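You operate a simulated robot arm through the tools that you are given. There is no shell and no other tool. Be economical: measure what you need, move in short steps, check, and stop when the job is done.

You are at the controls of a simulated robot arm. One attempt, no reset.

## Task
Give the purple-collar vial 2 doses of dye and one of water.
Fine: load it in the blue cup of the turntable and step it under the drip tube; BLUE key, WATER key. Set down upright: what you pick out.

It is judged by the outcome, as a careful person would: the job done as asked, and still so three seconds after it is handed in. It fails if anything else is knocked over, pushed out of place, dropped, spilled or broken.

## Robot
A 6-joint arm with a fingered hand, hanging from a carriage that runs on a gantry, over the field with the corners [-1989, -419], [611, -419], [611, 861], [-1989, 861] (x, y) and turns from -361 to 326 degrees about z. Base frame: it is fixed where the carriage stands at the start and does not move with it; the origin is on the floor, on the carriage's upright axis, x ahead of it, y to its left, z up. Units: mm, degrees, N and s.
With the tool pointing down near the work surface it reaches from about 100 to 720 mm from the robot's upright axis, wherever it stands. Its first joint turns from -166.0 to 166.0 degrees. Places, roughly: blue cup of the turntable [600, -200, 900]; dose knob [800, -300, 900]; dye drip key [800, -200, 900]; step key [700, -200, 900]; water drip key [800, -200, 900]. Payload 4 kg.
Tool frame: the origin (TCP) lies between the finger pads and is the grasp point; the fingertips stand 30 mm ahead of it; z points along the fingers, y is the line along which they close. The gripper opens to 104 mm. The gripper's body begins 35 mm behind the TCP. The gripper is a hand of 5 fingers: y runs from the thumb to the fingers, the wrist lies at [-15, -113, -190] in the tool frame.
Orientation is that of the tool frame in the base frame, as [roll, pitch, yaw] about the fixed x, y, z axes, in that order (R = Rz(yaw) Ry(pitch) Rx(roll)). With the fingers straight down and the wrist toward the robot, the tool's x, y and z point along [0, 1, 0], [1, 0, 0] and [0, 0, -1] of the base frame.

## Interface
- The arm moves only by the tool step_arm. Its arguments are lists of equal length, an entry for each row: "translation": the shift along the base's x, y, z in cm, a list of three; "dr": the turn, a rotation vector about the base's x, y, z in degrees, a list of three. In form: {"translation": [[dx, dy, dz], ...], "dr": [[rx, ry, rz], ...]}. A call has 1 to 12 rows; each row is the pose to reach, as a shift and turn from the pose commanded when the call began. A row lasts 0.2 s, in which the tool goes at most 50 mm and 8.6 degrees; a call with a longer step from one row to the next is refused whole. Where a pose cannot be reached the arm comes as near as it can. A force on the tool above 40 N (or 10 N above the force at the start of the call, whichever is more), or a blocked arm, ends the call early, and 0.2 s more pass. In this call time passes only in rows, and 0.2 s behind the last. The reply holds the time, the measured pose of the TCP, the force on the tool along the base axes, the opening and the grip force, in the units named above and with some noise, with the torque about the TCP (base axes, N m) and any sound that the robot's microphone picked up.
- Cameras (640 x 400 px; columns grow to the right, rows downward): "scene" is now at [275.2, -6.5, 1671.6]; the picture's right is [-0.33, -0.94, 0.00], its down [-0.81, 0.28, -0.52] and it looks along [0.49, -0.17, -0.85] (base axes); focal length 269 px, centre (320, 200). "wrist" rides on the gripper at [60, -83, -120] in the tool frame; the picture's right is [-0.79, 0.29, -0.54], its down [-0.56, -0.71, 0.44] and it looks along [-0.26, 0.65, 0.72] (tool axes); focal length 234 px, centre (320, 200). There is no depth. A picture from a camera that has moved, and an enlarged one, comes with that camera's place and axes in the base frame and with its lens. The place of the scene camera against the robot may be out by one fixed shift of up to 25 mm in any direction.
- snapshot(camera): a new picture of that camera. No time passes.
- slide_trunk(by): slides the trunk up (or, below 0, down) by that many mm; the arm and the scene camera ride with it, the base frame stays. It gives what a move gives, with no picture.
- roll_base(legs): drives the robot by 1 to 6 legs, each [ahead, left, turn to the left] in mm, mm and degrees, along the robot's own axes; the way and the turn of a leg run together, so that a leg with both is an arc; at most 1500 mm and 180 degrees a leg. The arm and the cameras ride along, it lands a little off, and it stops where it bumps. It keeps to its track: a leg is cut to what the track allows. It gives what a move gives.
- curl_fingers(index, middle, ring, little, thumb_bend, thumb_turn): sets how far each is bent, from 0 (flat) to 1 (curled in); at 0.3 the hand is open as for a grip, at 0.7 the pads meet at the TCP. One left out holds its place. A second passes; each finger stops where it meets its share of the squeeze, and holds until it gets a number again. It is the only way to open and close the hand. It gives what a move gives, with no picture; readings hold the bend of each and the force on index, middle, ring, little, thumb and palm. thumb_turn goes from beside the hand (0) to across from the fingers (1), as for a grip.
- head_to(pan, tilt): turns the head with the scene camera to pan (to the left, within 155 degrees either way) and tilt (down, from -29 to 69), counted from straight ahead of the robot. It gives what a move gives.
- enlarge(camera, box): a new picture of the part [left, top, right, bottom] of that camera's present view, enlarged. No time passes.
- close_job(): hands the job in; it is judged then, once.

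Go step by step. Nothing tells you exact positions but the pictures and the camera data: compare them with the known pose of the tool, close in by small moves and look again before you grip or let go. The budget is 120 turns and 98 pictures, counting those below and the enlarged ones. Unless the task says otherwise, let go and move clear before handing in, and close with one line.

The tools are called after "Call:" by a JSON object that holds its "api" and its "payload". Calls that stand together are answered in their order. step_arm: Moves the arm, as the interface text tells. Its arguments: {"type":"object","properties":{"translation":{"type":"array","items":{"type":"array","items":{"type":"number"}}},"dr":{"type":"array","items":{"type":"array","items":{"type":"number"}}}},"required":["translation","dr"]} The other tools are called the same way: slide_trunk (by) slides the trunk up or down; curl_fingers (index, middle, ring, little, thumb_bend, thumb_turn) moves the fingers one by one; roll_base (legs) drives the base; head_to (pan, tilt) turns the head that bears the scene camera; snapshot (camera) takes a picture; enlarge (camera, box) takes an enlarged picture of a part of a camera's view; close_job () hands the job in.

At the start:

```text
time: 0.0
position: [464.8, -48.4, 1174.1]
tcp_rot: [180.0, 0.0, 90.0]
force: [0.8, 0.0, 1.1]
moment: [0.0, 0.0, 0.01]
opening: 103.8
grip_force: 0.2
shape: jaw
bend: [0.3, 0.3, 0.3, 0.3, 0.3, 0.97]
finger forces: [0.0, 0.0, 0.0, 0.1, 0.0, 0.1]
trunk travel left (down, up): [-395.0, 203.0]
robot x, y, heading: [-1.5, -2.8, -0.1]
head pan, tilt: [-19.1, 58.6]
```

scene: 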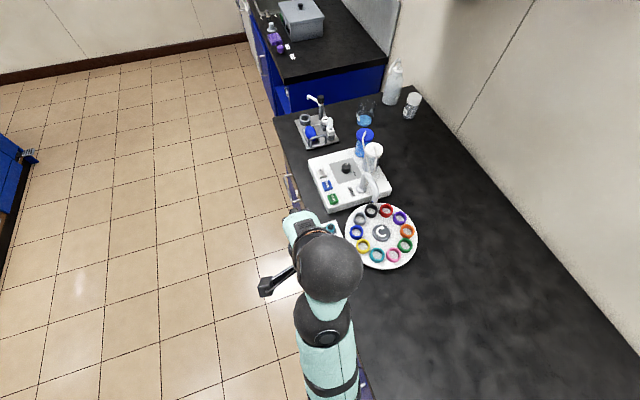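
wrist: 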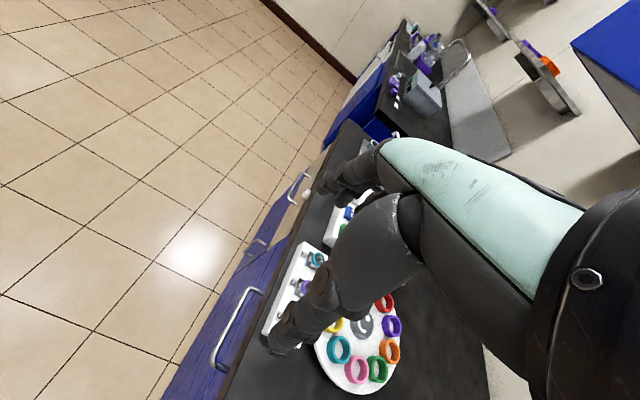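

I see a bench with a turntable of coloured cups, a dosing device with keys, and a tray further on. I'll enlarge the scene to find the vials and keys.

Call:
{"api": "enlarge", "payload": {"camera": "scene", "box": [280, 130, 440, 280]}}

Call:
{"api": "enlarge", "payload": {"camera": "wrist", "box": [240, 120, 440, 400]}}

```text
2.67 times, centred on (360, 205) of scene
camera zoom: at [275.2, -6.5, 1671.6], right [-0.33, -0.94, 0.0], down [-0.81, 0.28, -0.52], along [0.49, -0.17, -0.85], focal length 717 px, centre (213, 187)
```

zoom: 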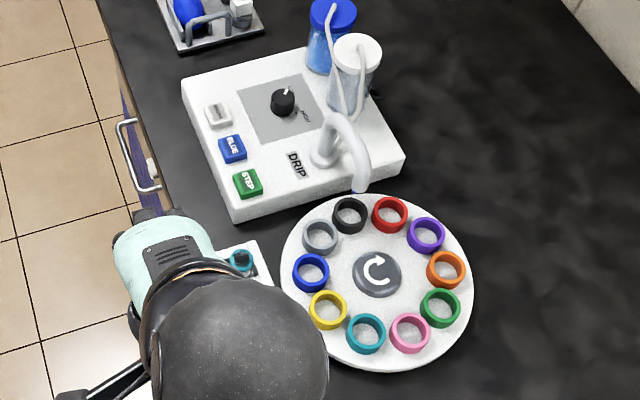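

```text
1.43 times, centred on (340, 260) of wrist
camera zoom: at [381.7, 11.2, 1295.0], right [0.29, -0.79, 0.54], down [-0.71, -0.56, -0.44], along [0.65, -0.26, -0.72], focal length 334 px, centre (291, 114)
```

zoom: 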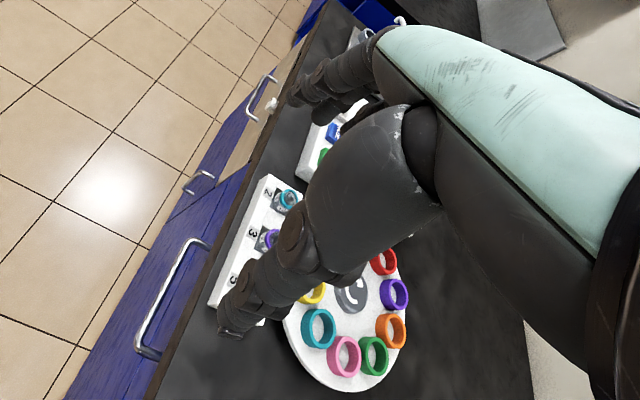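

The arm hides a small vial rack in front of the turntable. I'll move the hand sideways over the floor to get a clear view.

Call:
{"api": "step_arm", "payload": {"translation": [[0, 4, 0], [0, 8, 0], [0, 12, 0], [0, 16, 0], [0, 20, 0], [0, 24, 0]], "dr": [[0, 0, 0], [0, 0, 0], [0, 0, 0], [0, 0, 0], [0, 0, 0], [0, 0, 0]]}}

Call:
{"api": "enlarge", "payload": {"camera": "scene", "box": [240, 140, 440, 340]}}

Call:
{"api": "snapshot", "payload": {"camera": "wrist"}}

```text
time: 1.4
position: [466.1, 190.7, 1173.3]
tcp_rot: [179.8, -0.2, 90.1]
force: [-0.6, -0.3, 0.1]
moment: [0.01, 0.02, 0.0]
opening: 103.8
grip_force: 0.0
shape: jaw
bend: [0.3, 0.3, 0.3, 0.3, 0.3, 0.97]
finger forces: [0.0, 0.0, 0.1, 0.1, 0.1, 0.0]
trunk travel left (down, up): [-395.0, 203.0]
robot x, y, heading: [2.3, 1.0, -0.2]
head pan, tilt: [-19.1, 58.6]
```

```text
2.00 times, centred on (340, 240) of scene
camera zoom: at [275.2, -6.5, 1671.6], right [-0.33, -0.94, 0.0], down [-0.81, 0.28, -0.52], along [0.49, -0.17, -0.85], focal length 538 px, centre (280, 120)
```

zoom: 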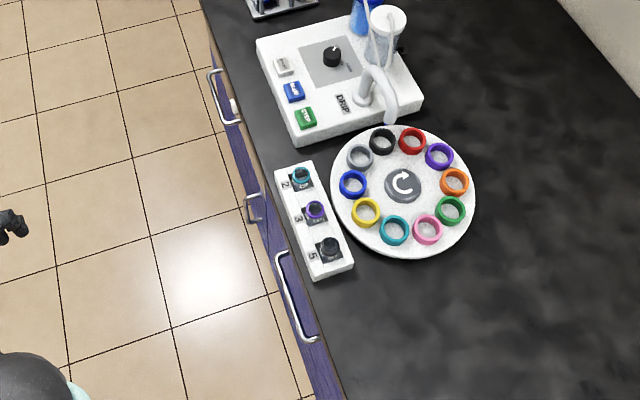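

```text
92 pictures are left
camera wrist: at [381.8, 250.7, 1293.9], right [0.29, -0.79, 0.54], down [-0.7, -0.56, -0.44], along [0.65, -0.25, -0.72], focal length 234 px, centre (320, 200)
```

wrist: 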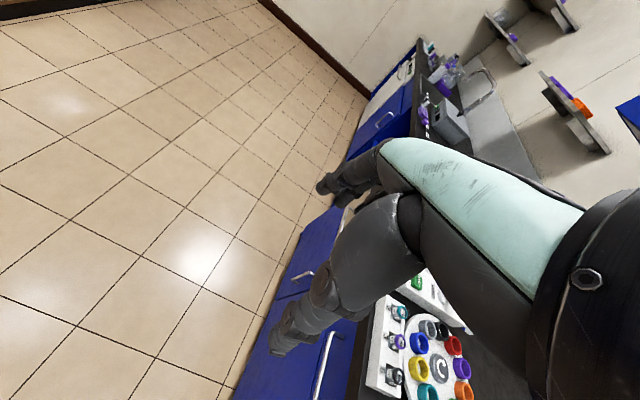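

Call:
{"api": "enlarge", "payload": {"camera": "scene", "box": [310, 210, 370, 290]}}

Call:
{"api": "enlarge", "payload": {"camera": "scene", "box": [300, 140, 400, 220]}}

Call:
{"api": "enlarge", "payload": {"camera": "wrist", "box": [340, 260, 480, 400]}}

```text
5.00 times, centred on (340, 250) of scene
camera zoom: at [275.2, -6.5, 1671.6], right [-0.33, -0.94, 0.0], down [-0.81, 0.28, -0.52], along [0.49, -0.17, -0.85], focal length 1345 px, centre (220, -50)
```

zoom: 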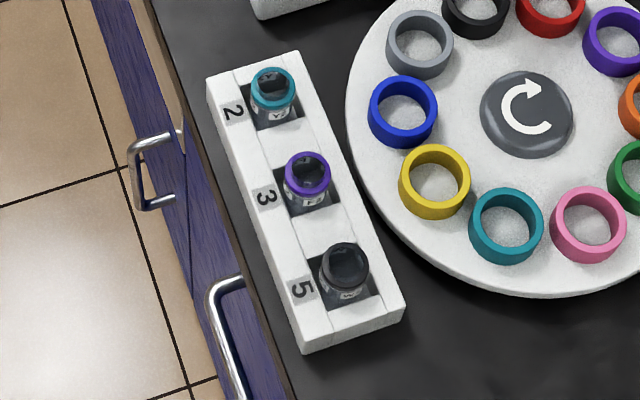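

```text
5.00 times, centred on (350, 180) of scene
camera zoom: at [275.2, -6.5, 1671.6], right [-0.33, -0.94, 0.0], down [-0.81, 0.28, -0.52], along [0.49, -0.17, -0.85], focal length 1345 px, centre (170, 300)
```

zoom: 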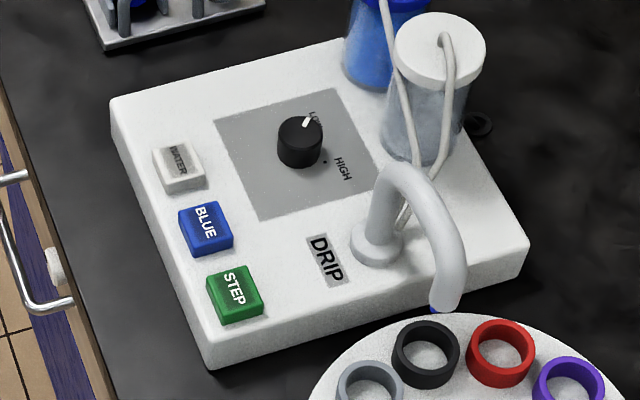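

```text
2.86 times, centred on (410, 330) of wrist
camera zoom: at [381.8, 250.7, 1293.9], right [0.29, -0.79, 0.54], down [-0.7, -0.56, -0.44], along [0.65, -0.25, -0.72], focal length 669 px, centre (63, -171)
```

zoom: 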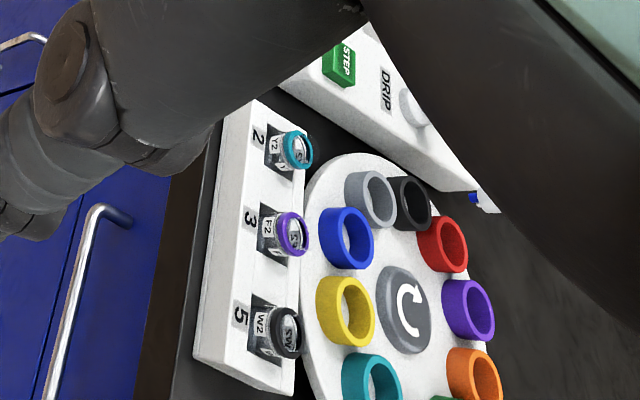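

The purple vial (F2) sits in rack slot 3, and blue is two or three steps short of the drip tube. I'll look at the hand itself in the scene camera to see its shape, and check its offset there.

Call:
{"api": "head_to", "payload": {"pan": 15, "tilt": 58.6}}

Call:
{"api": "snapshot", "payload": {"camera": "scene"}}

```text
time: 2.4
position: [466.5, 190.9, 1174.4]
tcp_rot: [179.8, -0.2, 90.2]
force: [0.8, -0.8, -0.4]
moment: [0.01, 0.0, 0.01]
opening: 103.5
grip_force: 0.1
shape: jaw
bend: [0.3, 0.3, 0.3, 0.3, 0.3, 0.97]
finger forces: [0.0, 0.0, 0.0, 0.0, 0.1, 0.0]
trunk travel left (down, up): [-395.0, 203.0]
robot x, y, heading: [0.4, 3.4, -0.2]
head pan, tilt: [15.0, 58.6]
```

```text
88 pictures are left
camera scene: at [276.6, 33.5, 1671.6], right [0.26, -0.97, 0.0], down [-0.82, -0.22, -0.52], along [0.5, 0.13, -0.85], focal length 269 px, centre (320, 200)
```

scene: 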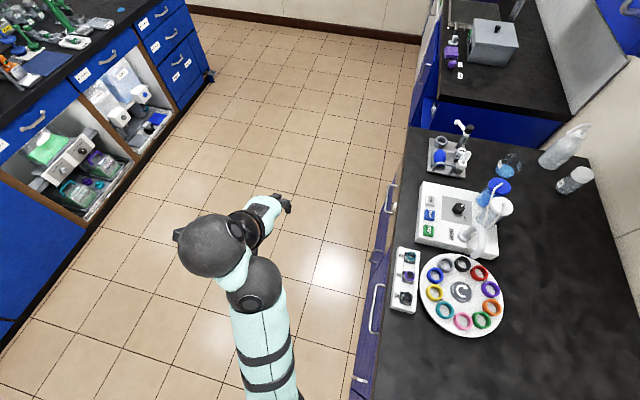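

The wrist hides the hand from above. I'll try an index–thumb pinch by curling the other fingers away, and see it in the wrist camera.

Call:
{"api": "curl_fingers", "payload": {"middle": 1, "ring": 1, "little": 1}}

Call:
{"api": "snapshot", "payload": {"camera": "wrist"}}

```text
time: 3.4
position: [465.2, 190.3, 1174.3]
tcp_rot: [179.7, -0.2, 90.1]
force: [0.6, 0.1, -0.6]
moment: [0.02, -0.04, -0.01]
opening: 103.0
grip_force: 0.0
shape: fingers
bend: [0.3, 1.0, 1.0, 1.0, 0.3, 0.97]
finger forces: [0.0, 0.0, 0.0, 0.0, 0.1, 0.1]
trunk travel left (down, up): [-395.0, 203.0]
robot x, y, heading: [0.4, 1.3, -0.1]
head pan, tilt: [15.0, 58.6]
```

```text
87 pictures are left
camera wrist: at [381.9, 250.3, 1293.9], right [0.29, -0.79, 0.54], down [-0.7, -0.56, -0.44], along [0.65, -0.25, -0.72], focal length 234 px, centre (320, 200)
```

wrist: 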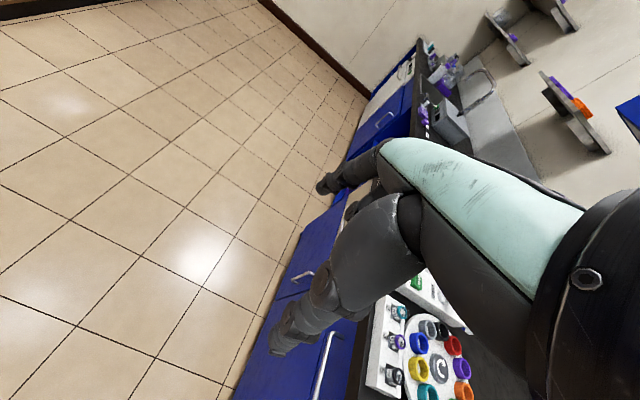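

Call:
{"api": "curl_fingers", "payload": {"index": 0.62, "thumb_bend": 0.62}}

Call:
{"api": "snapshot", "payload": {"camera": "wrist"}}

```text
time: 4.4
position: [465.0, 190.7, 1174.5]
tcp_rot: [179.8, -0.3, 90.1]
force: [-0.2, 0.3, -0.6]
moment: [-0.01, -0.03, 0.01]
opening: 21.6
grip_force: 0.1
shape: fingers
bend: [0.62, 1.0, 1.0, 1.0, 0.62, 0.97]
finger forces: [0.0, 0.0, 0.1, 0.0, 0.0, 0.0]
trunk travel left (down, up): [-395.0, 203.0]
robot x, y, heading: [2.1, -0.5, 0.0]
head pan, tilt: [15.0, 58.6]
```

```text
86 pictures are left
camera wrist: at [381.9, 250.3, 1293.9], right [0.29, -0.79, 0.54], down [-0.7, -0.56, -0.44], along [0.65, -0.25, -0.72], focal length 234 px, centre (320, 200)
```

wrist: 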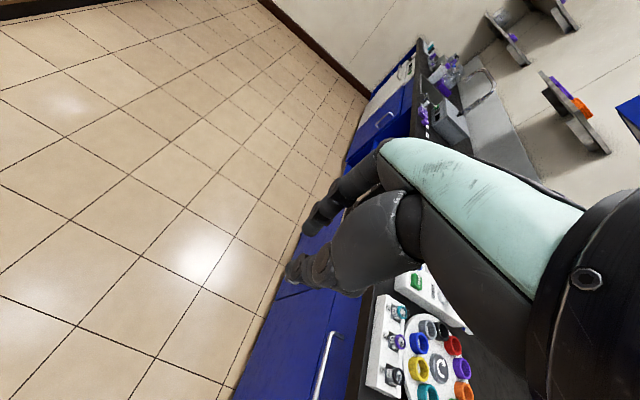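

Call:
{"api": "enlarge", "payload": {"camera": "wrist", "box": [260, 140, 420, 320]}}

```text
2.22 times, centred on (340, 230) of wrist
camera zoom: at [381.9, 250.3, 1293.9], right [0.29, -0.79, 0.54], down [-0.7, -0.56, -0.44], along [0.65, -0.25, -0.72], focal length 520 px, centre (276, 133)
```

zoom: 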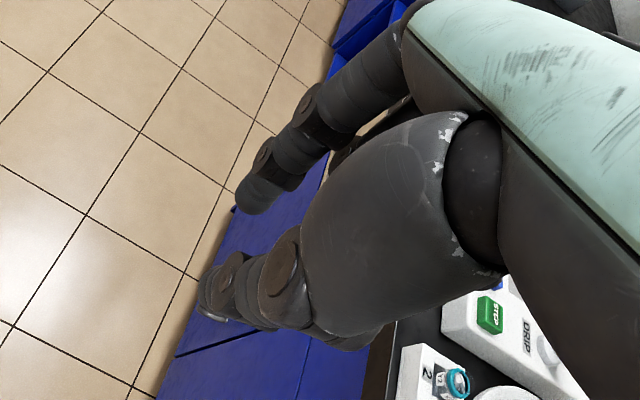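

The index and thumb make a workable pinch centred on the tool point. I'll turn the hand −90° so it closes along y, across the rack, and bring it nearer for a wrist view.

Call:
{"api": "step_arm", "payload": {"translation": [[0.5, -1.4, -0.8], [1, -2.8, -1.5], [1.6, -4.2, -2.2], [2.2, -5.7, -3], [2.7, -7.1, -3.8], [3.2, -8.5, -4.5], [3.8, -9.9, -5.2], [4.3, -11.3, -6], [4.9, -12.7, -6.7], [5.4, -14.2, -7.5], [6, -15.6, -8.2], [6.5, -17, -9]], "dr": [[0, 0, -7.5], [0, 0, -15], [0, 0, -22.5], [0, 0, -30], [0, 0, -37.5], [0, 0, -45], [0, 0, -52.5], [0, 0, -60], [0, 0, -67.5], [0, 0, -75], [0, 0, -82.5], [0, 0, -90]]}}

Call:
{"api": "snapshot", "payload": {"camera": "wrist"}}

Call:
{"api": "snapshot", "payload": {"camera": "scene"}}

```text
time: 7.0
position: [610.5, 25.8, 1049.4]
tcp_rot: [-167.9, 2.0, 6.1]
force: [-0.2, -0.3, -0.7]
moment: [-0.01, -0.04, 0.01]
opening: 21.4
grip_force: 0.1
shape: fingers
bend: [0.62, 1.0, 1.0, 1.0, 0.62, 0.97]
finger forces: [0.1, 0.0, 0.0, 0.0, 0.0, 0.1]
out of reach, approached as far as the arm can: row 1, 2, 3, 4, 5, 6, 7, 8, 9, 10, 11, 12
trunk travel left (down, up): [-395.0, 203.0]
robot x, y, heading: [1.6, -3.3, 0.2]
head pan, tilt: [15.0, 58.6]
```

```text
84 pictures are left
camera wrist: at [669.8, 87.3, 1181.5], right [-0.73, -0.47, 0.5], down [-0.65, 0.72, -0.26], along [-0.23, -0.51, -0.83], focal length 234 px, centre (320, 200)
```

wrist: 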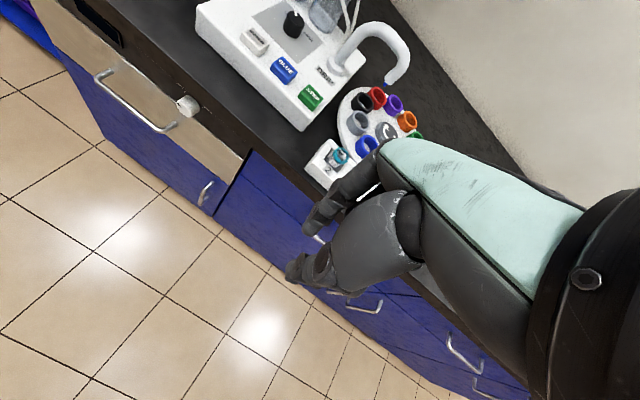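

```text
83 pictures are left
camera scene: at [277.2, 33.5, 1671.8], right [0.26, -0.97, 0.0], down [-0.82, -0.22, -0.52], along [0.5, 0.13, -0.85], focal length 269 px, centre (320, 200)
```

scene: 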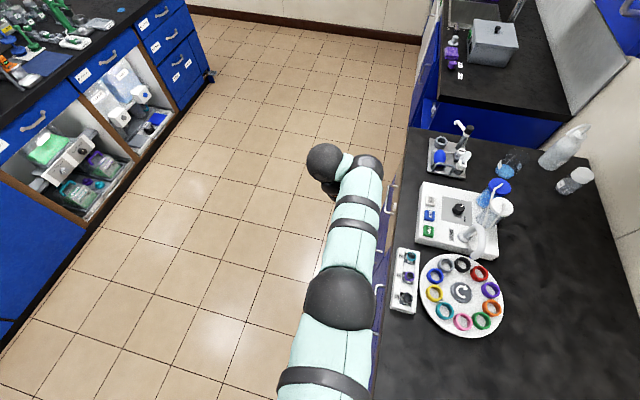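

The arm cannot reach that turn from here. I'll undo it, then drive the carriage round to face the bench squarely, so this orientation becomes the natural one.

Call:
{"api": "step_arm", "payload": {"translation": [[-0.5, 1.4, 0.8], [-1, 2.8, 1.5], [-1.6, 4.2, 2.2], [-2.2, 5.7, 3], [-2.7, 7.1, 3.8], [-3.2, 8.5, 4.5], [-3.8, 9.9, 5.2], [-4.3, 11.3, 6], [-4.9, 12.7, 6.7], [-5.4, 14.2, 7.5], [-6, 15.6, 8.2], [-6.5, 17, 9]], "dr": [[0, 0, 7.5], [0, 0, 15], [0, 0, 22.5], [0, 0, 30], [0, 0, 37.5], [0, 0, 45], [0, 0, 52.5], [0, 0, 60], [0, 0, 67.5], [0, 0, 75], [0, 0, 82.5], [0, 0, 90]]}}

```text
time: 9.6
position: [549.2, 196.7, 1140.2]
tcp_rot: [-168.0, 2.0, 96.2]
force: [0.4, -0.3, -0.8]
moment: [0.02, 0.0, 0.03]
opening: 21.6
grip_force: 0.0
shape: fingers
bend: [0.62, 1.0, 1.0, 1.0, 0.62, 0.97]
finger forces: [0.0, 0.1, 0.0, 0.1, 0.0, 0.1]
out of reach, approached as far as the arm can: row 1, 2, 3, 4, 5
trunk travel left (down, up): [-395.0, 203.0]
robot x, y, heading: [-2.0, -1.0, -0.2]
head pan, tilt: [15.0, 58.6]
```

Call:
{"api": "step_arm", "payload": {"translation": [[-2, -4, 0.8], [-4, -8, 1.6], [-6, -12, 2.4], [-8.4, -16, 3.3], [-8.4, -19.7, 3.3]], "dr": [[0.8, -2.9, -1.5], [1.6, -5.8, -3.1], [2.4, -8.8, -4.6], [3.2, -11.7, -6.2], [3.2, -11.7, -6.2]]}}

Call:
{"api": "roll_base", "payload": {"legs": [[0, 330, 0], [600, 0, 0], [0, 0, -90]]}}

Call:
{"api": "head_to", "payload": {"pan": 0, "tilt": 62}}

Call:
{"api": "snapshot", "payload": {"camera": "wrist"}}

Call:
{"api": "snapshot", "payload": {"camera": "scene"}}

```text
time: 10.8
position: [464.1, 1.8, 1170.3]
tcp_rot: [-179.8, -0.6, 89.8]
force: [-0.1, -0.4, 0.8]
moment: [0.01, 0.01, -0.01]
opening: 21.6
grip_force: 0.0
shape: fingers
bend: [0.62, 1.0, 1.0, 1.0, 0.62, 0.97]
finger forces: [0.0, 0.0, 0.0, 0.0, 0.0, 0.0]
trunk travel left (down, up): [-395.0, 203.0]
robot x, y, heading: [1.9, 3.5, -0.0]
head pan, tilt: [15.0, 58.6]
```

```text
time: 19.8
position: [609.2, -136.2, 1169.4]
tcp_rot: [-179.9, -0.6, 0.5]
force: [0.2, -0.4, 0.1]
moment: [0.0, -0.01, 0.03]
opening: 21.5
grip_force: 0.0
shape: fingers
bend: [0.62, 1.0, 1.0, 1.0, 0.62, 0.97]
finger forces: [0.0, 0.0, 0.0, 0.0, 0.0, 0.1]
trunk travel left (down, up): [-395.0, 203.0]
robot x, y, heading: [597.8, 329.8, -89.0]
head pan, tilt: [15.0, 58.6]
```

```text
time: 20.5
position: [609.1, -136.1, 1169.5]
tcp_rot: [-179.8, -0.6, 0.4]
force: [-0.1, 0.1, 0.0]
moment: [0.02, -0.02, 0.02]
opening: 21.3
grip_force: 0.0
shape: fingers
bend: [0.62, 1.0, 1.0, 1.0, 0.62, 0.97]
finger forces: [0.0, 0.0, 0.0, 0.0, 0.1, 0.0]
trunk travel left (down, up): [-395.0, 203.0]
robot x, y, heading: [600.3, 327.2, -89.4]
head pan, tilt: [0.0, 62.0]
```

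```text
82 pictures are left
camera wrist: at [668.2, -53.7, 1290.8], right [-0.79, -0.3, 0.53], down [-0.56, 0.7, -0.44], along [-0.24, -0.65, -0.72], focal length 234 px, centre (320, 200)
```

wrist: 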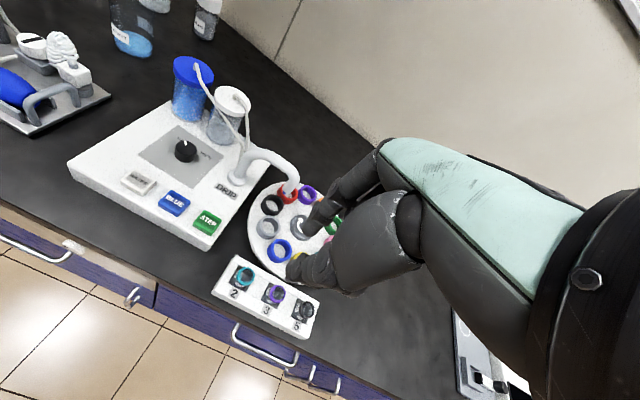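

```text
81 pictures are left
camera scene: at [615.0, 79.4, 1667.7], right [-1.0, -0.01, 0.0], down [-0.01, 0.88, -0.47], along [0.01, -0.47, -0.88], focal length 269 px, centre (320, 200)
```

scene: 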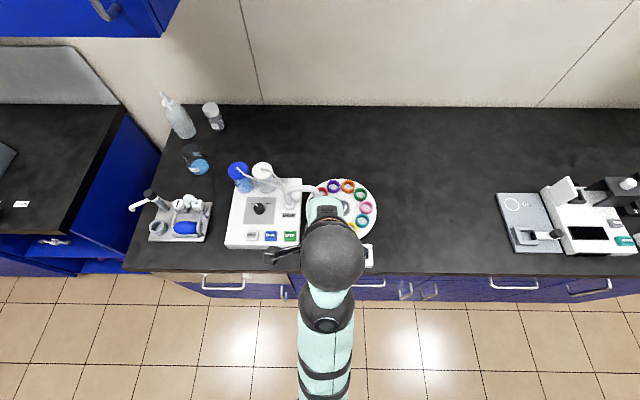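

Facing the bench now, and the wrist camera sees rack, cups and keys. I'll come down beside the purple vial for a second, closer sighting.

Call:
{"api": "step_arm", "payload": {"translation": [[-1.5, -0.5, -3.2], [-3, -1, -6.5], [-4.5, -1.5, -10], [-6, -2, -13]], "dr": [[0, 0, 0], [0, 0, 0], [0, 0, 0], [0, 0, 0]]}}

Call:
{"api": "enlarge", "payload": {"camera": "wrist", "box": [160, 140, 360, 340]}}

Call:
{"api": "enlarge", "payload": {"camera": "scene", "box": [220, 140, 400, 280]}}

```text
time: 21.5
position: [549.1, -157.8, 1041.3]
tcp_rot: [-179.6, -0.3, 0.6]
force: [-0.3, 0.1, -0.1]
moment: [-0.03, -0.05, 0.04]
opening: 21.4
grip_force: 0.1
shape: fingers
bend: [0.62, 1.0, 1.0, 1.0, 0.62, 0.97]
finger forces: [0.0, 0.1, 0.0, 0.0, 0.0, 0.0]
trunk travel left (down, up): [-395.0, 203.0]
robot x, y, heading: [604.5, 326.6, -89.1]
head pan, tilt: [0.0, 62.0]
```

```text
2.00 times, centred on (260, 240) of wrist
camera zoom: at [607.7, -74.8, 1161.1], right [-0.79, -0.3, 0.54], down [-0.56, 0.7, -0.44], along [-0.25, -0.65, -0.72], focal length 468 px, centre (440, 120)
```

zoom: 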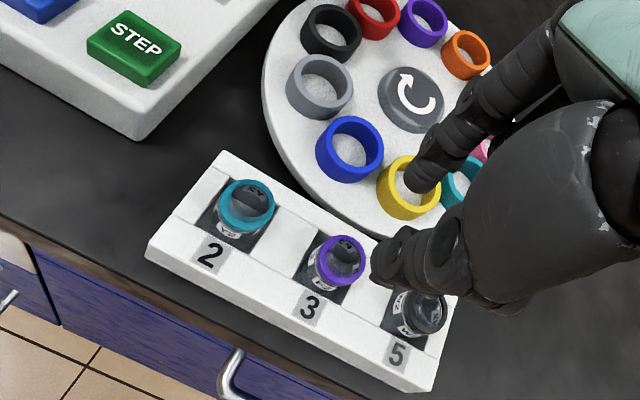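

```text
2.86 times, centred on (310, 210) of scene
camera zoom: at [614.9, 79.4, 1667.7], right [-1.0, -0.01, 0.0], down [-0.01, 0.88, -0.47], along [0.01, -0.47, -0.88], focal length 769 px, centre (349, 171)
```

zoom: 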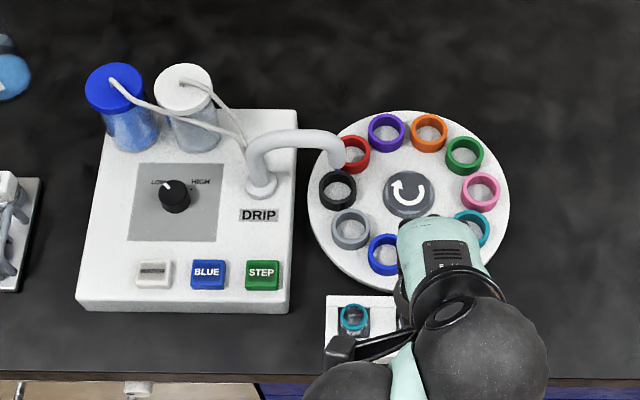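

Call:
{"api": "enlarge", "payload": {"camera": "wrist", "box": [220, 210, 320, 310]}}

Call:
{"api": "step_arm", "payload": {"translation": [[-2, 1, -1], [-4, 2, -2], [-6, 3, -3], [-8, 4, -4]], "dr": [[0, 0, 0], [0, 0, 0], [0, 0, 0], [0, 0, 0]]}}

Call:
{"api": "enlarge", "payload": {"camera": "wrist", "box": [180, 140, 300, 260]}}

Call:
{"api": "snapshot", "payload": {"camera": "wrist"}}

```text
4.00 times, centred on (270, 260) of wrist
camera zoom: at [607.7, -74.8, 1161.1], right [-0.79, -0.3, 0.54], down [-0.56, 0.7, -0.44], along [-0.25, -0.65, -0.72], focal length 937 px, centre (520, -40)
```

zoom: 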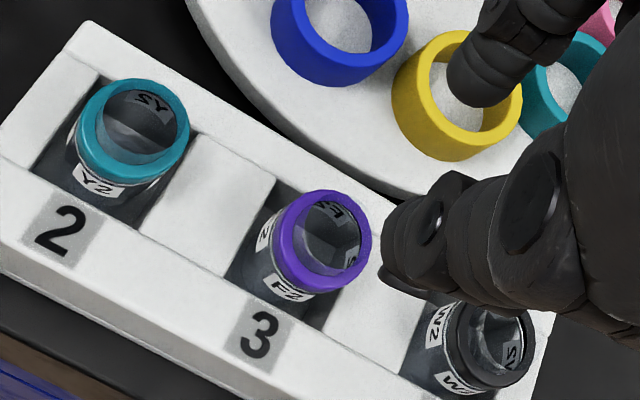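

```text
time: 22.2
position: [500.4, -132.7, 1023.0]
tcp_rot: [-179.6, -0.5, -0.3]
force: [-1.3, -11.1, -16.9]
moment: [-0.23, 0.91, -0.48]
opening: 21.4
grip_force: 0.1
shape: fingers
bend: [0.62, 1.0, 1.0, 1.0, 0.62, 0.97]
finger forces: [0.1, 0.0, 0.0, 0.0, 0.0, 0.0]
out of reach, approached as far as the arm can: row 3
trunk travel left (down, up): [-395.0, 203.0]
robot x, y, heading: [601.3, 328.7, -89.1]
head pan, tilt: [0.0, 62.0]
stopped in row 3: the force on the tool passed its limit at 87 N (the readings are from after the stop); the commanded pose is now the measured one
```

```text
3.33 times, centred on (240, 200) of wrist
camera zoom: at [561.4, -50.7, 1143.8], right [-0.8, -0.29, 0.53], down [-0.55, 0.71, -0.44], along [-0.25, -0.64, -0.72], focal length 781 px, centre (587, 200)
```

zoom: 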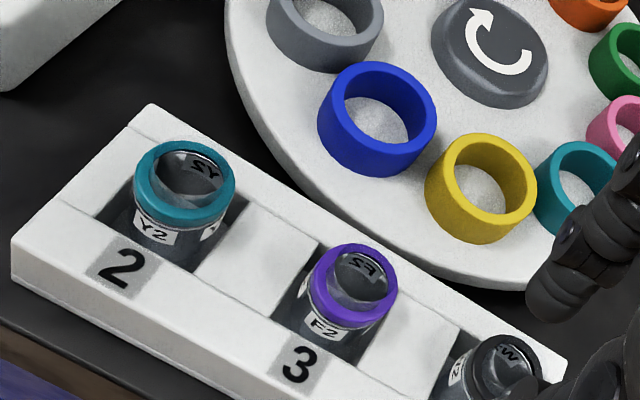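

```text
76 pictures are left
camera wrist: at [561.4, -50.7, 1143.8], right [-0.8, -0.29, 0.53], down [-0.55, 0.71, -0.44], along [-0.25, -0.64, -0.72], focal length 234 px, centre (320, 200)
```

wrist: 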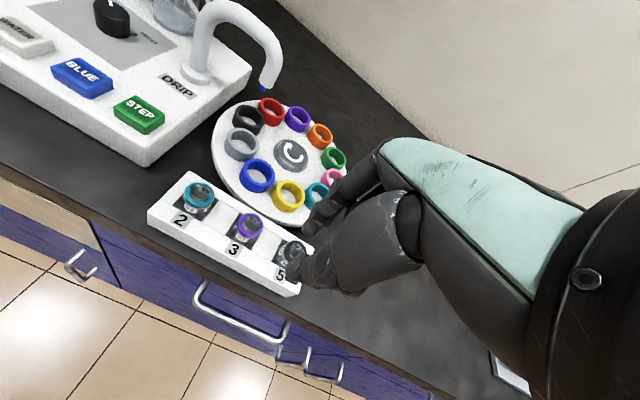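

The call stopped on force although nothing should be near the hand. I'll check the scene before moving on.

Call:
{"api": "snapshot", "payload": {"camera": "scene"}}

Call:
{"api": "step_arm", "payload": {"translation": [[0, 0, 1]], "dr": [[0, 0, 0]]}}

```text
75 pictures are left
camera scene: at [615.1, 79.3, 1667.7], right [-1.0, -0.01, 0.0], down [-0.01, 0.88, -0.47], along [0.01, -0.47, -0.88], focal length 269 px, centre (320, 200)
```

scene: 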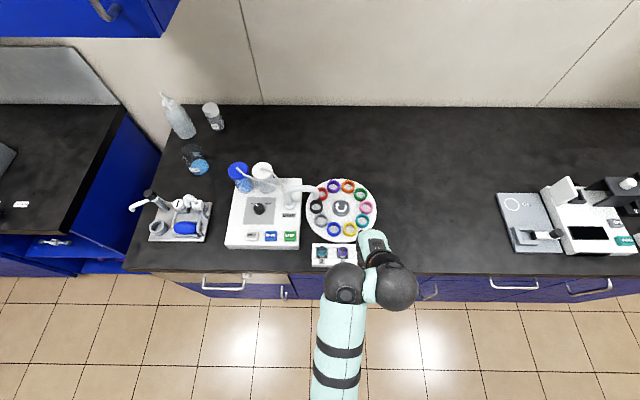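

```text
time: 22.6
position: [501.3, -132.6, 1033.7]
tcp_rot: [-179.6, -0.6, -0.3]
force: [-0.3, 0.2, 0.8]
moment: [0.01, 0.02, -0.06]
opening: 21.3
grip_force: 0.0
shape: fingers
bend: [0.62, 1.0, 1.0, 1.0, 0.62, 0.97]
finger forces: [0.1, 0.0, 0.0, 0.0, 0.1, 0.1]
trunk travel left (down, up): [-395.0, 203.0]
robot x, y, heading: [597.4, 330.6, -89.4]
head pan, tilt: [0.0, 62.0]
```

The arm just changed its elbow posture there; nothing in the rack was disturbed. I'll go slowly to above the purple vial (about 541, −177) and open the pinch.

Call:
{"api": "step_arm", "payload": {"translation": [[1, -1, 0], [2, -2.2, 0], [3, -3.3, 0], [4, -4.4, 0]], "dr": [[0, 0, 0.1], [0, 0, 0.2], [0, 0, 0.3], [0, 0, 0.3]]}}

Call:
{"api": "curl_fingers", "payload": {"index": 0.43, "thumb_bend": 0.43}}

Call:
{"api": "snapshot", "payload": {"camera": "wrist"}}

Call:
{"api": "enlarge", "payload": {"camera": "scene", "box": [280, 200, 440, 320]}}

```text
time: 23.6
position: [541.1, -177.0, 1034.3]
tcp_rot: [-179.3, -0.4, 0.0]
force: [0.3, 0.5, 0.2]
moment: [0.0, 0.01, 0.0]
opening: 21.1
grip_force: 0.0
shape: fingers
bend: [0.62, 1.0, 1.0, 1.0, 0.62, 0.97]
finger forces: [0.1, 0.0, 0.1, 0.1, 0.1, 0.0]
trunk travel left (down, up): [-395.0, 203.0]
robot x, y, heading: [600.2, 330.5, -89.2]
head pan, tilt: [0.0, 62.0]
```

```text
time: 24.6
position: [542.1, -175.9, 1034.1]
tcp_rot: [-179.3, -0.5, 0.0]
force: [-0.4, -0.7, 0.0]
moment: [0.01, 0.01, -0.03]
opening: 69.7
grip_force: 0.0
shape: fingers
bend: [0.43, 1.0, 1.0, 1.0, 0.43, 0.97]
finger forces: [0.1, 0.0, 0.0, 0.0, 0.0, 0.0]
trunk travel left (down, up): [-395.0, 203.0]
robot x, y, heading: [600.1, 331.0, -89.1]
head pan, tilt: [0.0, 62.0]
```

```text
74 pictures are left
camera wrist: at [600.6, -94.8, 1156.2], right [-0.79, -0.29, 0.53], down [-0.55, 0.71, -0.43], along [-0.25, -0.64, -0.73], focal length 234 px, centre (320, 200)
```

wrist: 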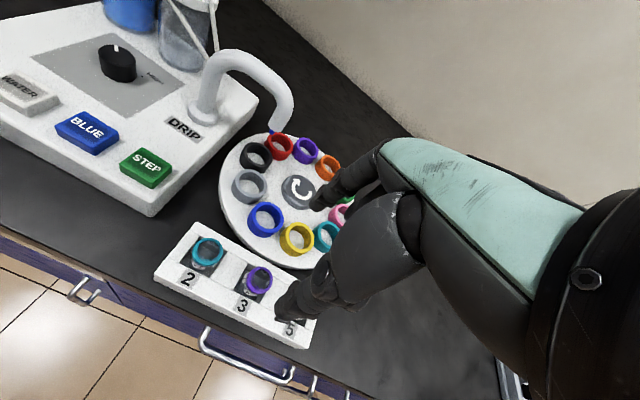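

```text
3.33 times, centred on (360, 260) of scene
camera zoom: at [615.0, 79.5, 1667.6], right [-1.0, -0.01, 0.0], down [-0.01, 0.88, -0.47], along [0.01, -0.47, -0.88], focal length 897 px, centre (187, 0)
```

zoom: 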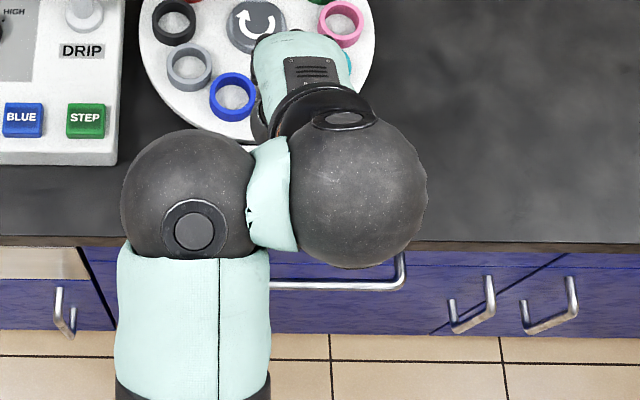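

Call:
{"api": "step_arm", "payload": {"translation": [[0, 0, -2], [0, 0, -4], [0, 0, -6], [0, 0, -8]], "dr": [[0, 0, 0], [0, 0, 0], [0, 0, 0], [0, 0, 0]]}}

Call:
{"api": "enlarge", "payload": {"camera": "wrist", "box": [200, 150, 400, 350]}}

```text
time: 25.6
position: [506.5, -177.3, 1027.2]
tcp_rot: [-178.5, 4.3, -3.1]
force: [-1.4, 0.4, 0.2]
moment: [-0.04, 0.0, 0.01]
opening: 70.1
grip_force: 0.0
shape: fingers
bend: [0.43, 1.0, 1.0, 1.0, 0.43, 0.97]
finger forces: [0.1, 0.0, 0.0, 0.0, 0.0, 0.1]
out of reach, approached as far as the arm can: row 1, 2, 3, 4
trunk travel left (down, up): [-395.0, 203.0]
robot x, y, heading: [599.0, 329.7, -89.3]
head pan, tilt: [0.0, 62.0]
```

```text
2.00 times, centred on (300, 250) of wrist
camera zoom: at [580.0, -101.7, 1145.4], right [-0.76, -0.26, 0.59], down [-0.55, 0.75, -0.37], along [-0.34, -0.61, -0.71], focal length 468 px, centre (360, 100)
```

zoom: 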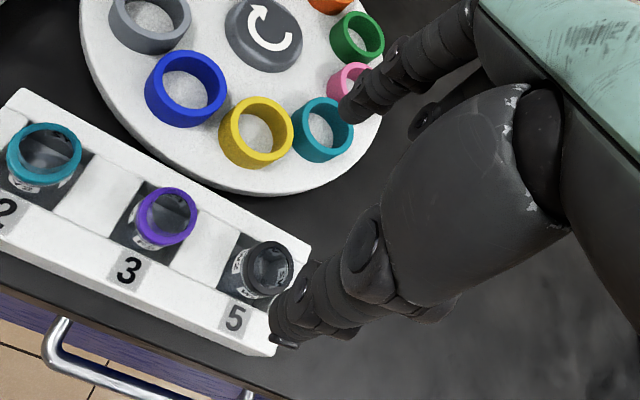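

The arm can't get lower at this trunk height. I'll lift it, level the hand, then slide the trunk down.

Call:
{"api": "step_arm", "payload": {"translation": [[1, 1.5, 4], [2, 3, 8], [3, 4.5, 12], [3.5, 6, 16], [3.5, 6, 19.5]], "dr": [[-0.3, -0.9, 0.6], [-0.6, -1.8, 1.2], [-0.9, -2.7, 1.9], [-1.2, -3.5, 2.5], [-1.5, -4.3, 3.1]]}}

```text
time: 26.8
position: [547.1, -140.1, 1183.9]
tcp_rot: [179.9, 0.0, -0.1]
force: [0.1, 0.5, -0.6]
moment: [0.0, 0.0, 0.02]
opening: 70.1
grip_force: 0.1
shape: fingers
bend: [0.43, 1.0, 1.0, 1.0, 0.43, 0.97]
finger forces: [0.1, 0.1, 0.1, 0.0, 0.0, 0.0]
out of reach, approached as far as the arm can: row 4, 5
trunk travel left (down, up): [-395.0, 203.0]
robot x, y, heading: [602.5, 325.6, -89.2]
head pan, tilt: [0.0, 62.0]
```

Call:
{"api": "slide_trunk", "payload": {"by": -170}}

Call:
{"api": "snapshot", "payload": {"camera": "wrist"}}

```text
time: 28.8
position: [546.1, -139.5, 1014.3]
tcp_rot: [179.9, 0.0, 0.0]
force: [0.2, 0.1, -0.4]
moment: [-0.01, 0.0, -0.01]
opening: 70.1
grip_force: 0.1
shape: fingers
bend: [0.43, 1.0, 1.0, 1.0, 0.43, 0.97]
finger forces: [0.1, 0.1, 0.0, 0.1, 0.1, 0.1]
trunk travel left (down, up): [-225.0, 373.0]
robot x, y, heading: [598.8, 329.3, -89.1]
head pan, tilt: [0.0, 62.0]
```

```text
71 pictures are left
camera wrist: at [607.2, -56.5, 1134.3], right [-0.79, -0.29, 0.54], down [-0.56, 0.71, -0.44], along [-0.26, -0.65, -0.72], focal length 234 px, centre (320, 200)
```

wrist: 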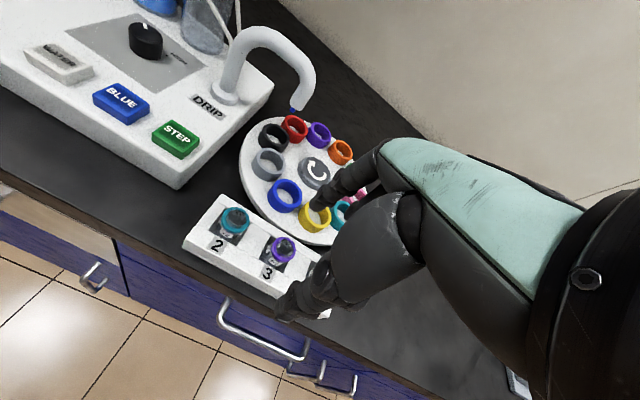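

Call:
{"api": "step_arm", "payload": {"translation": [[-0.2, -1.8, 0], [-0.4, -3.6, 0], [-0.4, -3.6, -2], [-0.4, -3.6, -4], [-0.4, -3.6, -5.9]], "dr": [[0, 0, 0], [0, 0, 0], [0, 0, 0], [0, 0, 0], [0, 0, 0]]}}

Call:
{"api": "enlarge", "payload": {"camera": "wrist", "box": [230, 170, 380, 320]}}

```text
time: 30.0
position: [542.6, -175.3, 954.9]
tcp_rot: [179.9, 0.0, -0.1]
force: [0.6, -0.2, -1.1]
moment: [0.01, 0.01, -0.03]
opening: 70.0
grip_force: 0.1
shape: fingers
bend: [0.43, 1.0, 1.0, 1.0, 0.43, 0.97]
finger forces: [0.0, 0.1, 0.0, 0.0, 0.0, 0.0]
trunk travel left (down, up): [-225.0, 373.0]
robot x, y, heading: [600.0, 326.1, -89.3]
head pan, tilt: [0.0, 62.0]
```

```text
2.67 times, centred on (305, 245) of wrist
camera zoom: at [602.7, -91.7, 1074.9], right [-0.79, -0.29, 0.54], down [-0.56, 0.71, -0.44], along [-0.26, -0.65, -0.72], focal length 624 px, centre (360, 80)
```

zoom: 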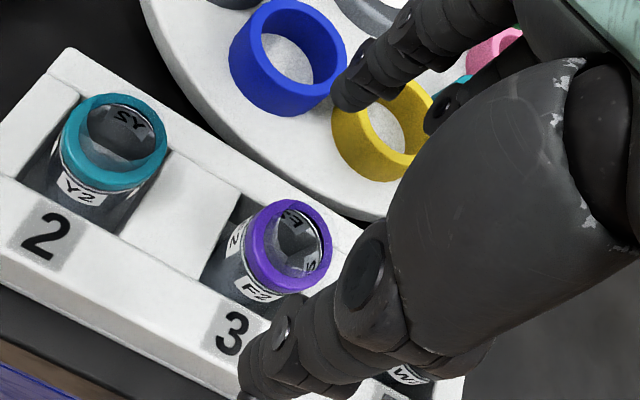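

Vial is centred within about 2 mm. I'll narrow the opening to clear the cups and go down until the tips flank the collar.

Call:
{"api": "curl_fingers", "payload": {"index": 0.5, "thumb_bend": 0.5}}

Call:
{"api": "step_arm", "payload": {"translation": [[-0.1, 0, -1], [-0.2, 0, -2], [-0.2, 0, -3]], "dr": [[0, 0, 0], [0, 0, 0], [0, 0, 0]]}}

Call:
{"api": "enlarge", "payload": {"camera": "wrist", "box": [230, 170, 380, 320]}}

Call:
{"api": "snapshot", "payload": {"camera": "scene"}}

```text
time: 31.0
position: [542.4, -174.1, 955.7]
tcp_rot: [180.0, -0.1, 0.0]
force: [0.4, 0.6, 0.6]
moment: [-0.02, 0.01, 0.0]
opening: 52.9
grip_force: 0.0
shape: fingers
bend: [0.5, 1.0, 1.0, 1.0, 0.5, 0.97]
finger forces: [0.0, 0.0, 0.0, 0.0, 0.0, 0.0]
trunk travel left (down, up): [-225.0, 373.0]
robot x, y, heading: [596.5, 326.5, -89.2]
head pan, tilt: [0.0, 62.0]
```

```text
time: 31.8
position: [541.2, -174.4, 925.9]
tcp_rot: [180.0, 0.0, -0.1]
force: [1.0, 0.3, -0.3]
moment: [-0.02, 0.02, -0.02]
opening: 52.6
grip_force: 0.1
shape: fingers
bend: [0.5, 1.0, 1.0, 1.0, 0.5, 0.97]
finger forces: [0.1, 0.1, 0.0, 0.1, 0.1, 0.0]
trunk travel left (down, up): [-225.0, 373.0]
robot x, y, heading: [600.8, 328.2, -89.3]
head pan, tilt: [0.0, 62.0]
```

```text
2.67 times, centred on (305, 245) of wrist
camera zoom: at [601.4, -92.1, 1045.4], right [-0.79, -0.29, 0.54], down [-0.56, 0.71, -0.44], along [-0.26, -0.65, -0.72], focal length 624 px, centre (360, 80)
```

zoom: 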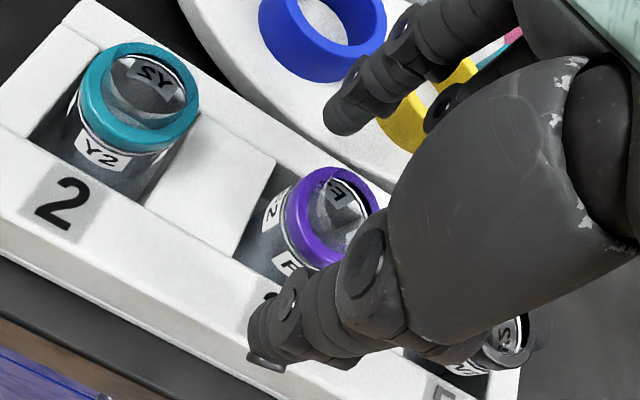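

```text
68 pictures are left
camera scene: at [615.0, 79.5, 1497.6], right [-1.0, -0.01, 0.0], down [-0.01, 0.88, -0.47], along [0.01, -0.47, -0.88], focal length 269 px, centre (320, 200)
```

scene: 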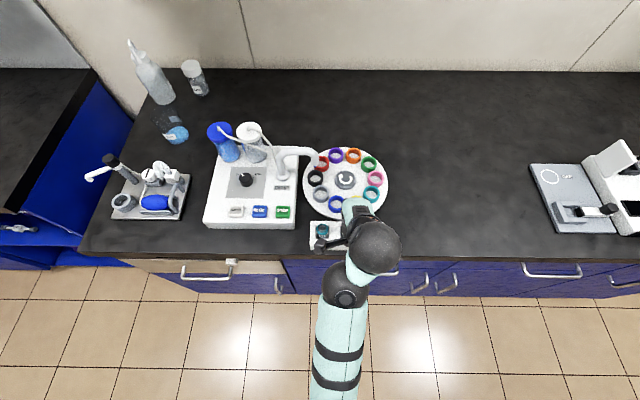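

Call:
{"api": "step_arm", "payload": {"translation": [[-0.2, -0.1, -0.6], [-0.2, -0.1, -1.2]], "dr": [[0, 0, 0], [0, 0, 0]]}}

Call:
{"api": "enlarge", "payload": {"camera": "wrist", "box": [250, 190, 370, 310]}}

```text
time: 32.4
position: [539.7, -176.8, 913.1]
tcp_rot: [179.8, 0.0, 0.0]
force: [0.4, 0.3, 6.6]
moment: [0.25, -0.04, 0.0]
opening: 53.2
grip_force: 3.5
shape: fingers
bend: [0.5, 1.0, 1.0, 1.0, 0.49, 0.97]
finger forces: [0.0, 0.1, 0.0, 0.1, 6.5, 0.0]
trunk travel left (down, up): [-225.0, 373.0]
robot x, y, heading: [596.7, 328.4, -89.2]
head pan, tilt: [0.0, 62.0]
```

```text
3.33 times, centred on (310, 250) of wrist
camera zoom: at [599.9, -94.0, 1033.6], right [-0.79, -0.29, 0.54], down [-0.56, 0.7, -0.44], along [-0.26, -0.65, -0.72], focal length 781 px, centre (353, 33)
```

zoom: 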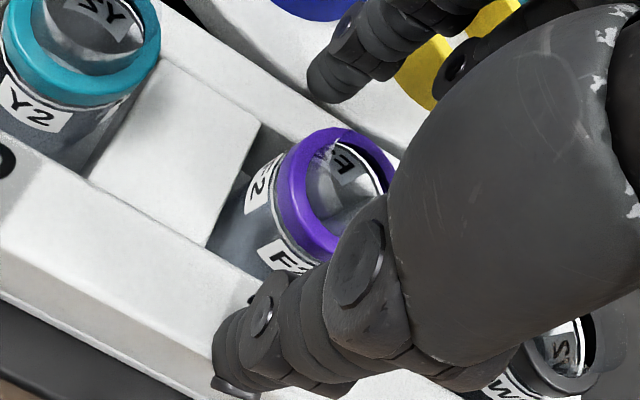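

The thumb tip just touched the rack top. I'll rise 4 mm and close gently.

Call:
{"api": "step_arm", "payload": {"translation": [[0, 0, 0.4]], "dr": [[0, 0, 0]]}}

Call:
{"api": "curl_fingers", "payload": {"index": 0.56, "thumb_bend": 0.56}}

Call:
{"api": "enlarge", "payload": {"camera": "wrist", "box": [250, 190, 370, 310]}}

```text
time: 32.8
position: [538.9, -176.1, 917.5]
tcp_rot: [179.9, 0.0, -0.1]
force: [0.5, -0.2, -0.1]
moment: [0.0, 0.02, 0.01]
opening: 52.5
grip_force: 0.0
shape: fingers
bend: [0.5, 1.0, 1.0, 1.0, 0.5, 0.97]
finger forces: [0.1, 0.0, 0.0, 0.0, 0.0, 0.0]
trunk travel left (down, up): [-225.0, 373.0]
robot x, y, heading: [596.7, 326.3, -89.0]
head pan, tilt: [0.0, 62.0]
```

```text
time: 33.8
position: [539.1, -177.9, 918.0]
tcp_rot: [179.9, 0.0, 0.0]
force: [-0.5, 0.5, -0.3]
moment: [-0.02, 0.0, 0.0]
opening: 37.2
grip_force: 0.0
shape: fingers
bend: [0.56, 1.0, 1.0, 1.0, 0.56, 0.97]
finger forces: [0.0, 0.0, 0.0, 0.0, 0.1, 0.0]
trunk travel left (down, up): [-225.0, 373.0]
robot x, y, heading: [599.2, 327.8, -89.3]
head pan, tilt: [0.0, 62.0]
```

```text
3.33 times, centred on (310, 250) of wrist
camera zoom: at [599.6, -93.6, 1037.2], right [-0.79, -0.29, 0.54], down [-0.56, 0.71, -0.44], along [-0.26, -0.65, -0.72], focal length 781 px, centre (353, 33)
```

zoom: 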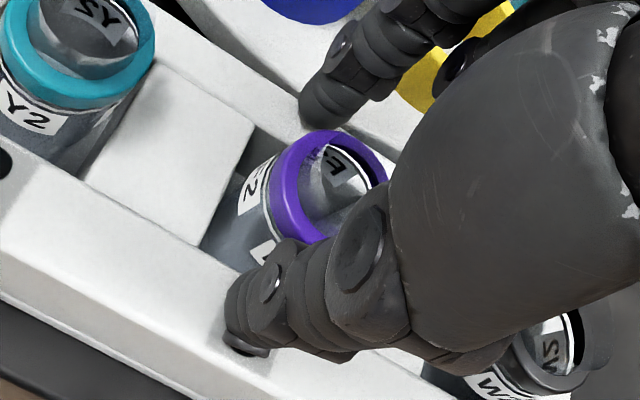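

Call:
{"api": "curl_fingers", "payload": {"index": 0.62, "thumb_bend": 0.62}}

Call:
{"api": "enlarge", "payload": {"camera": "wrist", "box": [250, 190, 370, 310]}}

```text
time: 34.8
position: [539.7, -176.6, 916.5]
tcp_rot: [179.8, 0.0, 0.0]
force: [-0.9, 0.6, -0.4]
moment: [0.0, 0.0, -0.03]
opening: 23.6
grip_force: 0.4
shape: fingers
bend: [0.61, 1.0, 1.0, 1.0, 0.61, 0.97]
finger forces: [0.6, 0.1, 0.0, 0.0, 0.5, 0.0]
trunk travel left (down, up): [-225.0, 373.0]
robot x, y, heading: [600.9, 329.1, -89.3]
head pan, tilt: [0.0, 62.0]
```

```text
3.33 times, centred on (310, 250) of wrist
camera zoom: at [599.6, -93.6, 1037.2], right [-0.79, -0.29, 0.54], down [-0.56, 0.71, -0.44], along [-0.26, -0.65, -0.72], focal length 781 px, centre (353, 33)
```

zoom: 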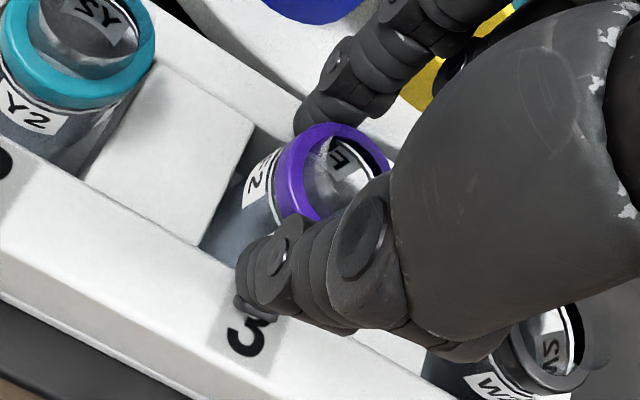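

Both fingers touch the vial, whose diameter is about 24 mm. I'll firm the grip and lift a little.

Call:
{"api": "curl_fingers", "payload": {"index": 0.66, "thumb_bend": 0.66}}

Call:
{"api": "step_arm", "payload": {"translation": [[0, 0, 0.5], [0, 0, 1], [0, 0, 1.5], [0, 0, 2]], "dr": [[0, 0, 0], [0, 0, 0], [0, 0, 0], [0, 0, 0]]}}

Call:
{"api": "enlarge", "payload": {"camera": "wrist", "box": [230, 170, 380, 320]}}

```text
time: 35.8
position: [538.9, -177.1, 916.7]
tcp_rot: [179.9, 0.0, 0.0]
force: [-0.3, -0.3, 0.7]
moment: [-0.02, 0.0, -0.02]
opening: 21.5
grip_force: 2.8
shape: fingers
bend: [0.62, 1.0, 1.0, 1.0, 0.62, 0.97]
finger forces: [2.8, 0.0, 0.1, 0.0, 2.7, 0.0]
trunk travel left (down, up): [-225.0, 373.0]
robot x, y, heading: [602.3, 328.6, -89.5]
head pan, tilt: [0.0, 62.0]
```

```text
time: 36.8
position: [538.8, -177.7, 938.6]
tcp_rot: [-180.0, 0.0, 0.1]
force: [0.5, -0.3, -0.1]
moment: [0.0, 0.04, 0.02]
opening: 21.4
grip_force: 2.2
shape: fingers
bend: [0.62, 1.0, 1.0, 1.0, 0.62, 0.97]
finger forces: [2.9, 0.1, 0.0, 0.1, 2.8, 0.0]
trunk travel left (down, up): [-225.0, 373.0]
robot x, y, heading: [603.1, 325.9, -89.0]
head pan, tilt: [0.0, 62.0]
```

```text
2.67 times, centred on (305, 245) of wrist
camera zoom: at [598.8, -93.9, 1057.4], right [-0.79, -0.29, 0.54], down [-0.56, 0.71, -0.44], along [-0.26, -0.65, -0.72], focal length 624 px, centre (360, 80)
```

zoom: 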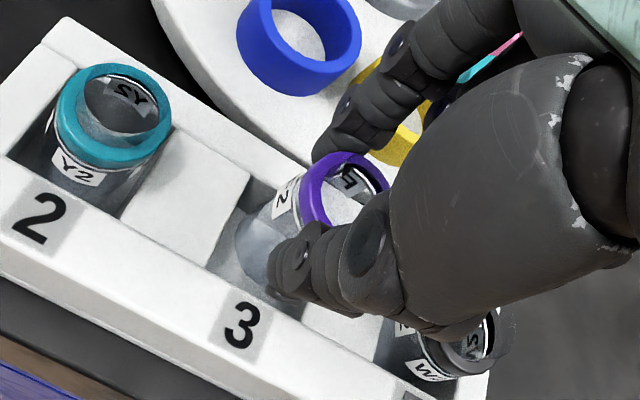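

The vial is lifting cleanly. I'll raise it well clear and look at it and the blue cup.

Call:
{"api": "curl_fingers", "payload": {"index": 0.69, "thumb_bend": 0.69}}

Call:
{"api": "step_arm", "payload": {"translation": [[0, 0, 1.5], [0, 0, 3], [0, 0, 4.5], [0, 0, 5.5]], "dr": [[0, 0, 0], [0, 0, 0], [0, 0, 0], [0, 0, 0]]}}

Call:
{"api": "enlarge", "payload": {"camera": "wrist", "box": [200, 130, 380, 310]}}

```text
time: 37.8
position: [539.6, -177.3, 936.8]
tcp_rot: [179.9, 0.0, 0.1]
force: [-0.1, -0.9, 0.5]
moment: [0.02, 0.01, 0.04]
opening: 20.7
grip_force: 4.2
shape: fingers
bend: [0.62, 1.0, 1.0, 1.0, 0.63, 0.97]
finger forces: [4.8, 0.1, 0.1, 0.0, 4.5, 0.0]
trunk travel left (down, up): [-225.0, 373.0]
robot x, y, heading: [598.2, 329.0, -89.5]
head pan, tilt: [0.0, 62.0]
```

```text
time: 38.8
position: [537.0, -176.5, 992.2]
tcp_rot: [180.0, 0.1, -0.1]
force: [0.1, -0.1, 0.1]
moment: [0.03, 0.02, 0.02]
opening: 20.5
grip_force: 4.7
shape: fingers
bend: [0.62, 1.0, 1.0, 1.0, 0.63, 0.97]
finger forces: [4.6, 0.1, 0.0, 0.0, 4.5, 0.0]
trunk travel left (down, up): [-225.0, 373.0]
robot x, y, heading: [601.2, 328.4, -89.4]
head pan, tilt: [0.0, 62.0]
```

```text
2.22 times, centred on (290, 220) of wrist
camera zoom: at [598.7, -93.6, 1112.0], right [-0.79, -0.29, 0.54], down [-0.56, 0.71, -0.44], along [-0.26, -0.65, -0.72], focal length 520 px, centre (387, 156)
```

zoom: 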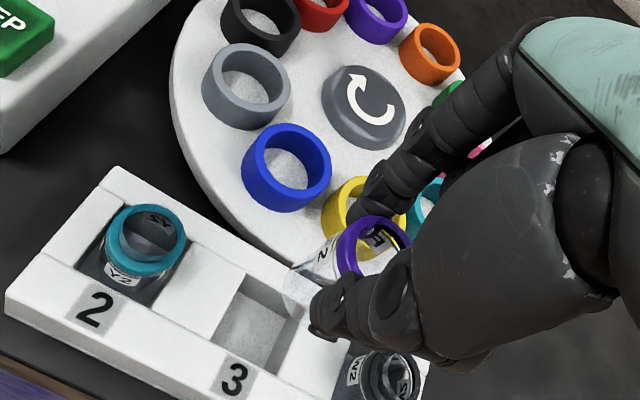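

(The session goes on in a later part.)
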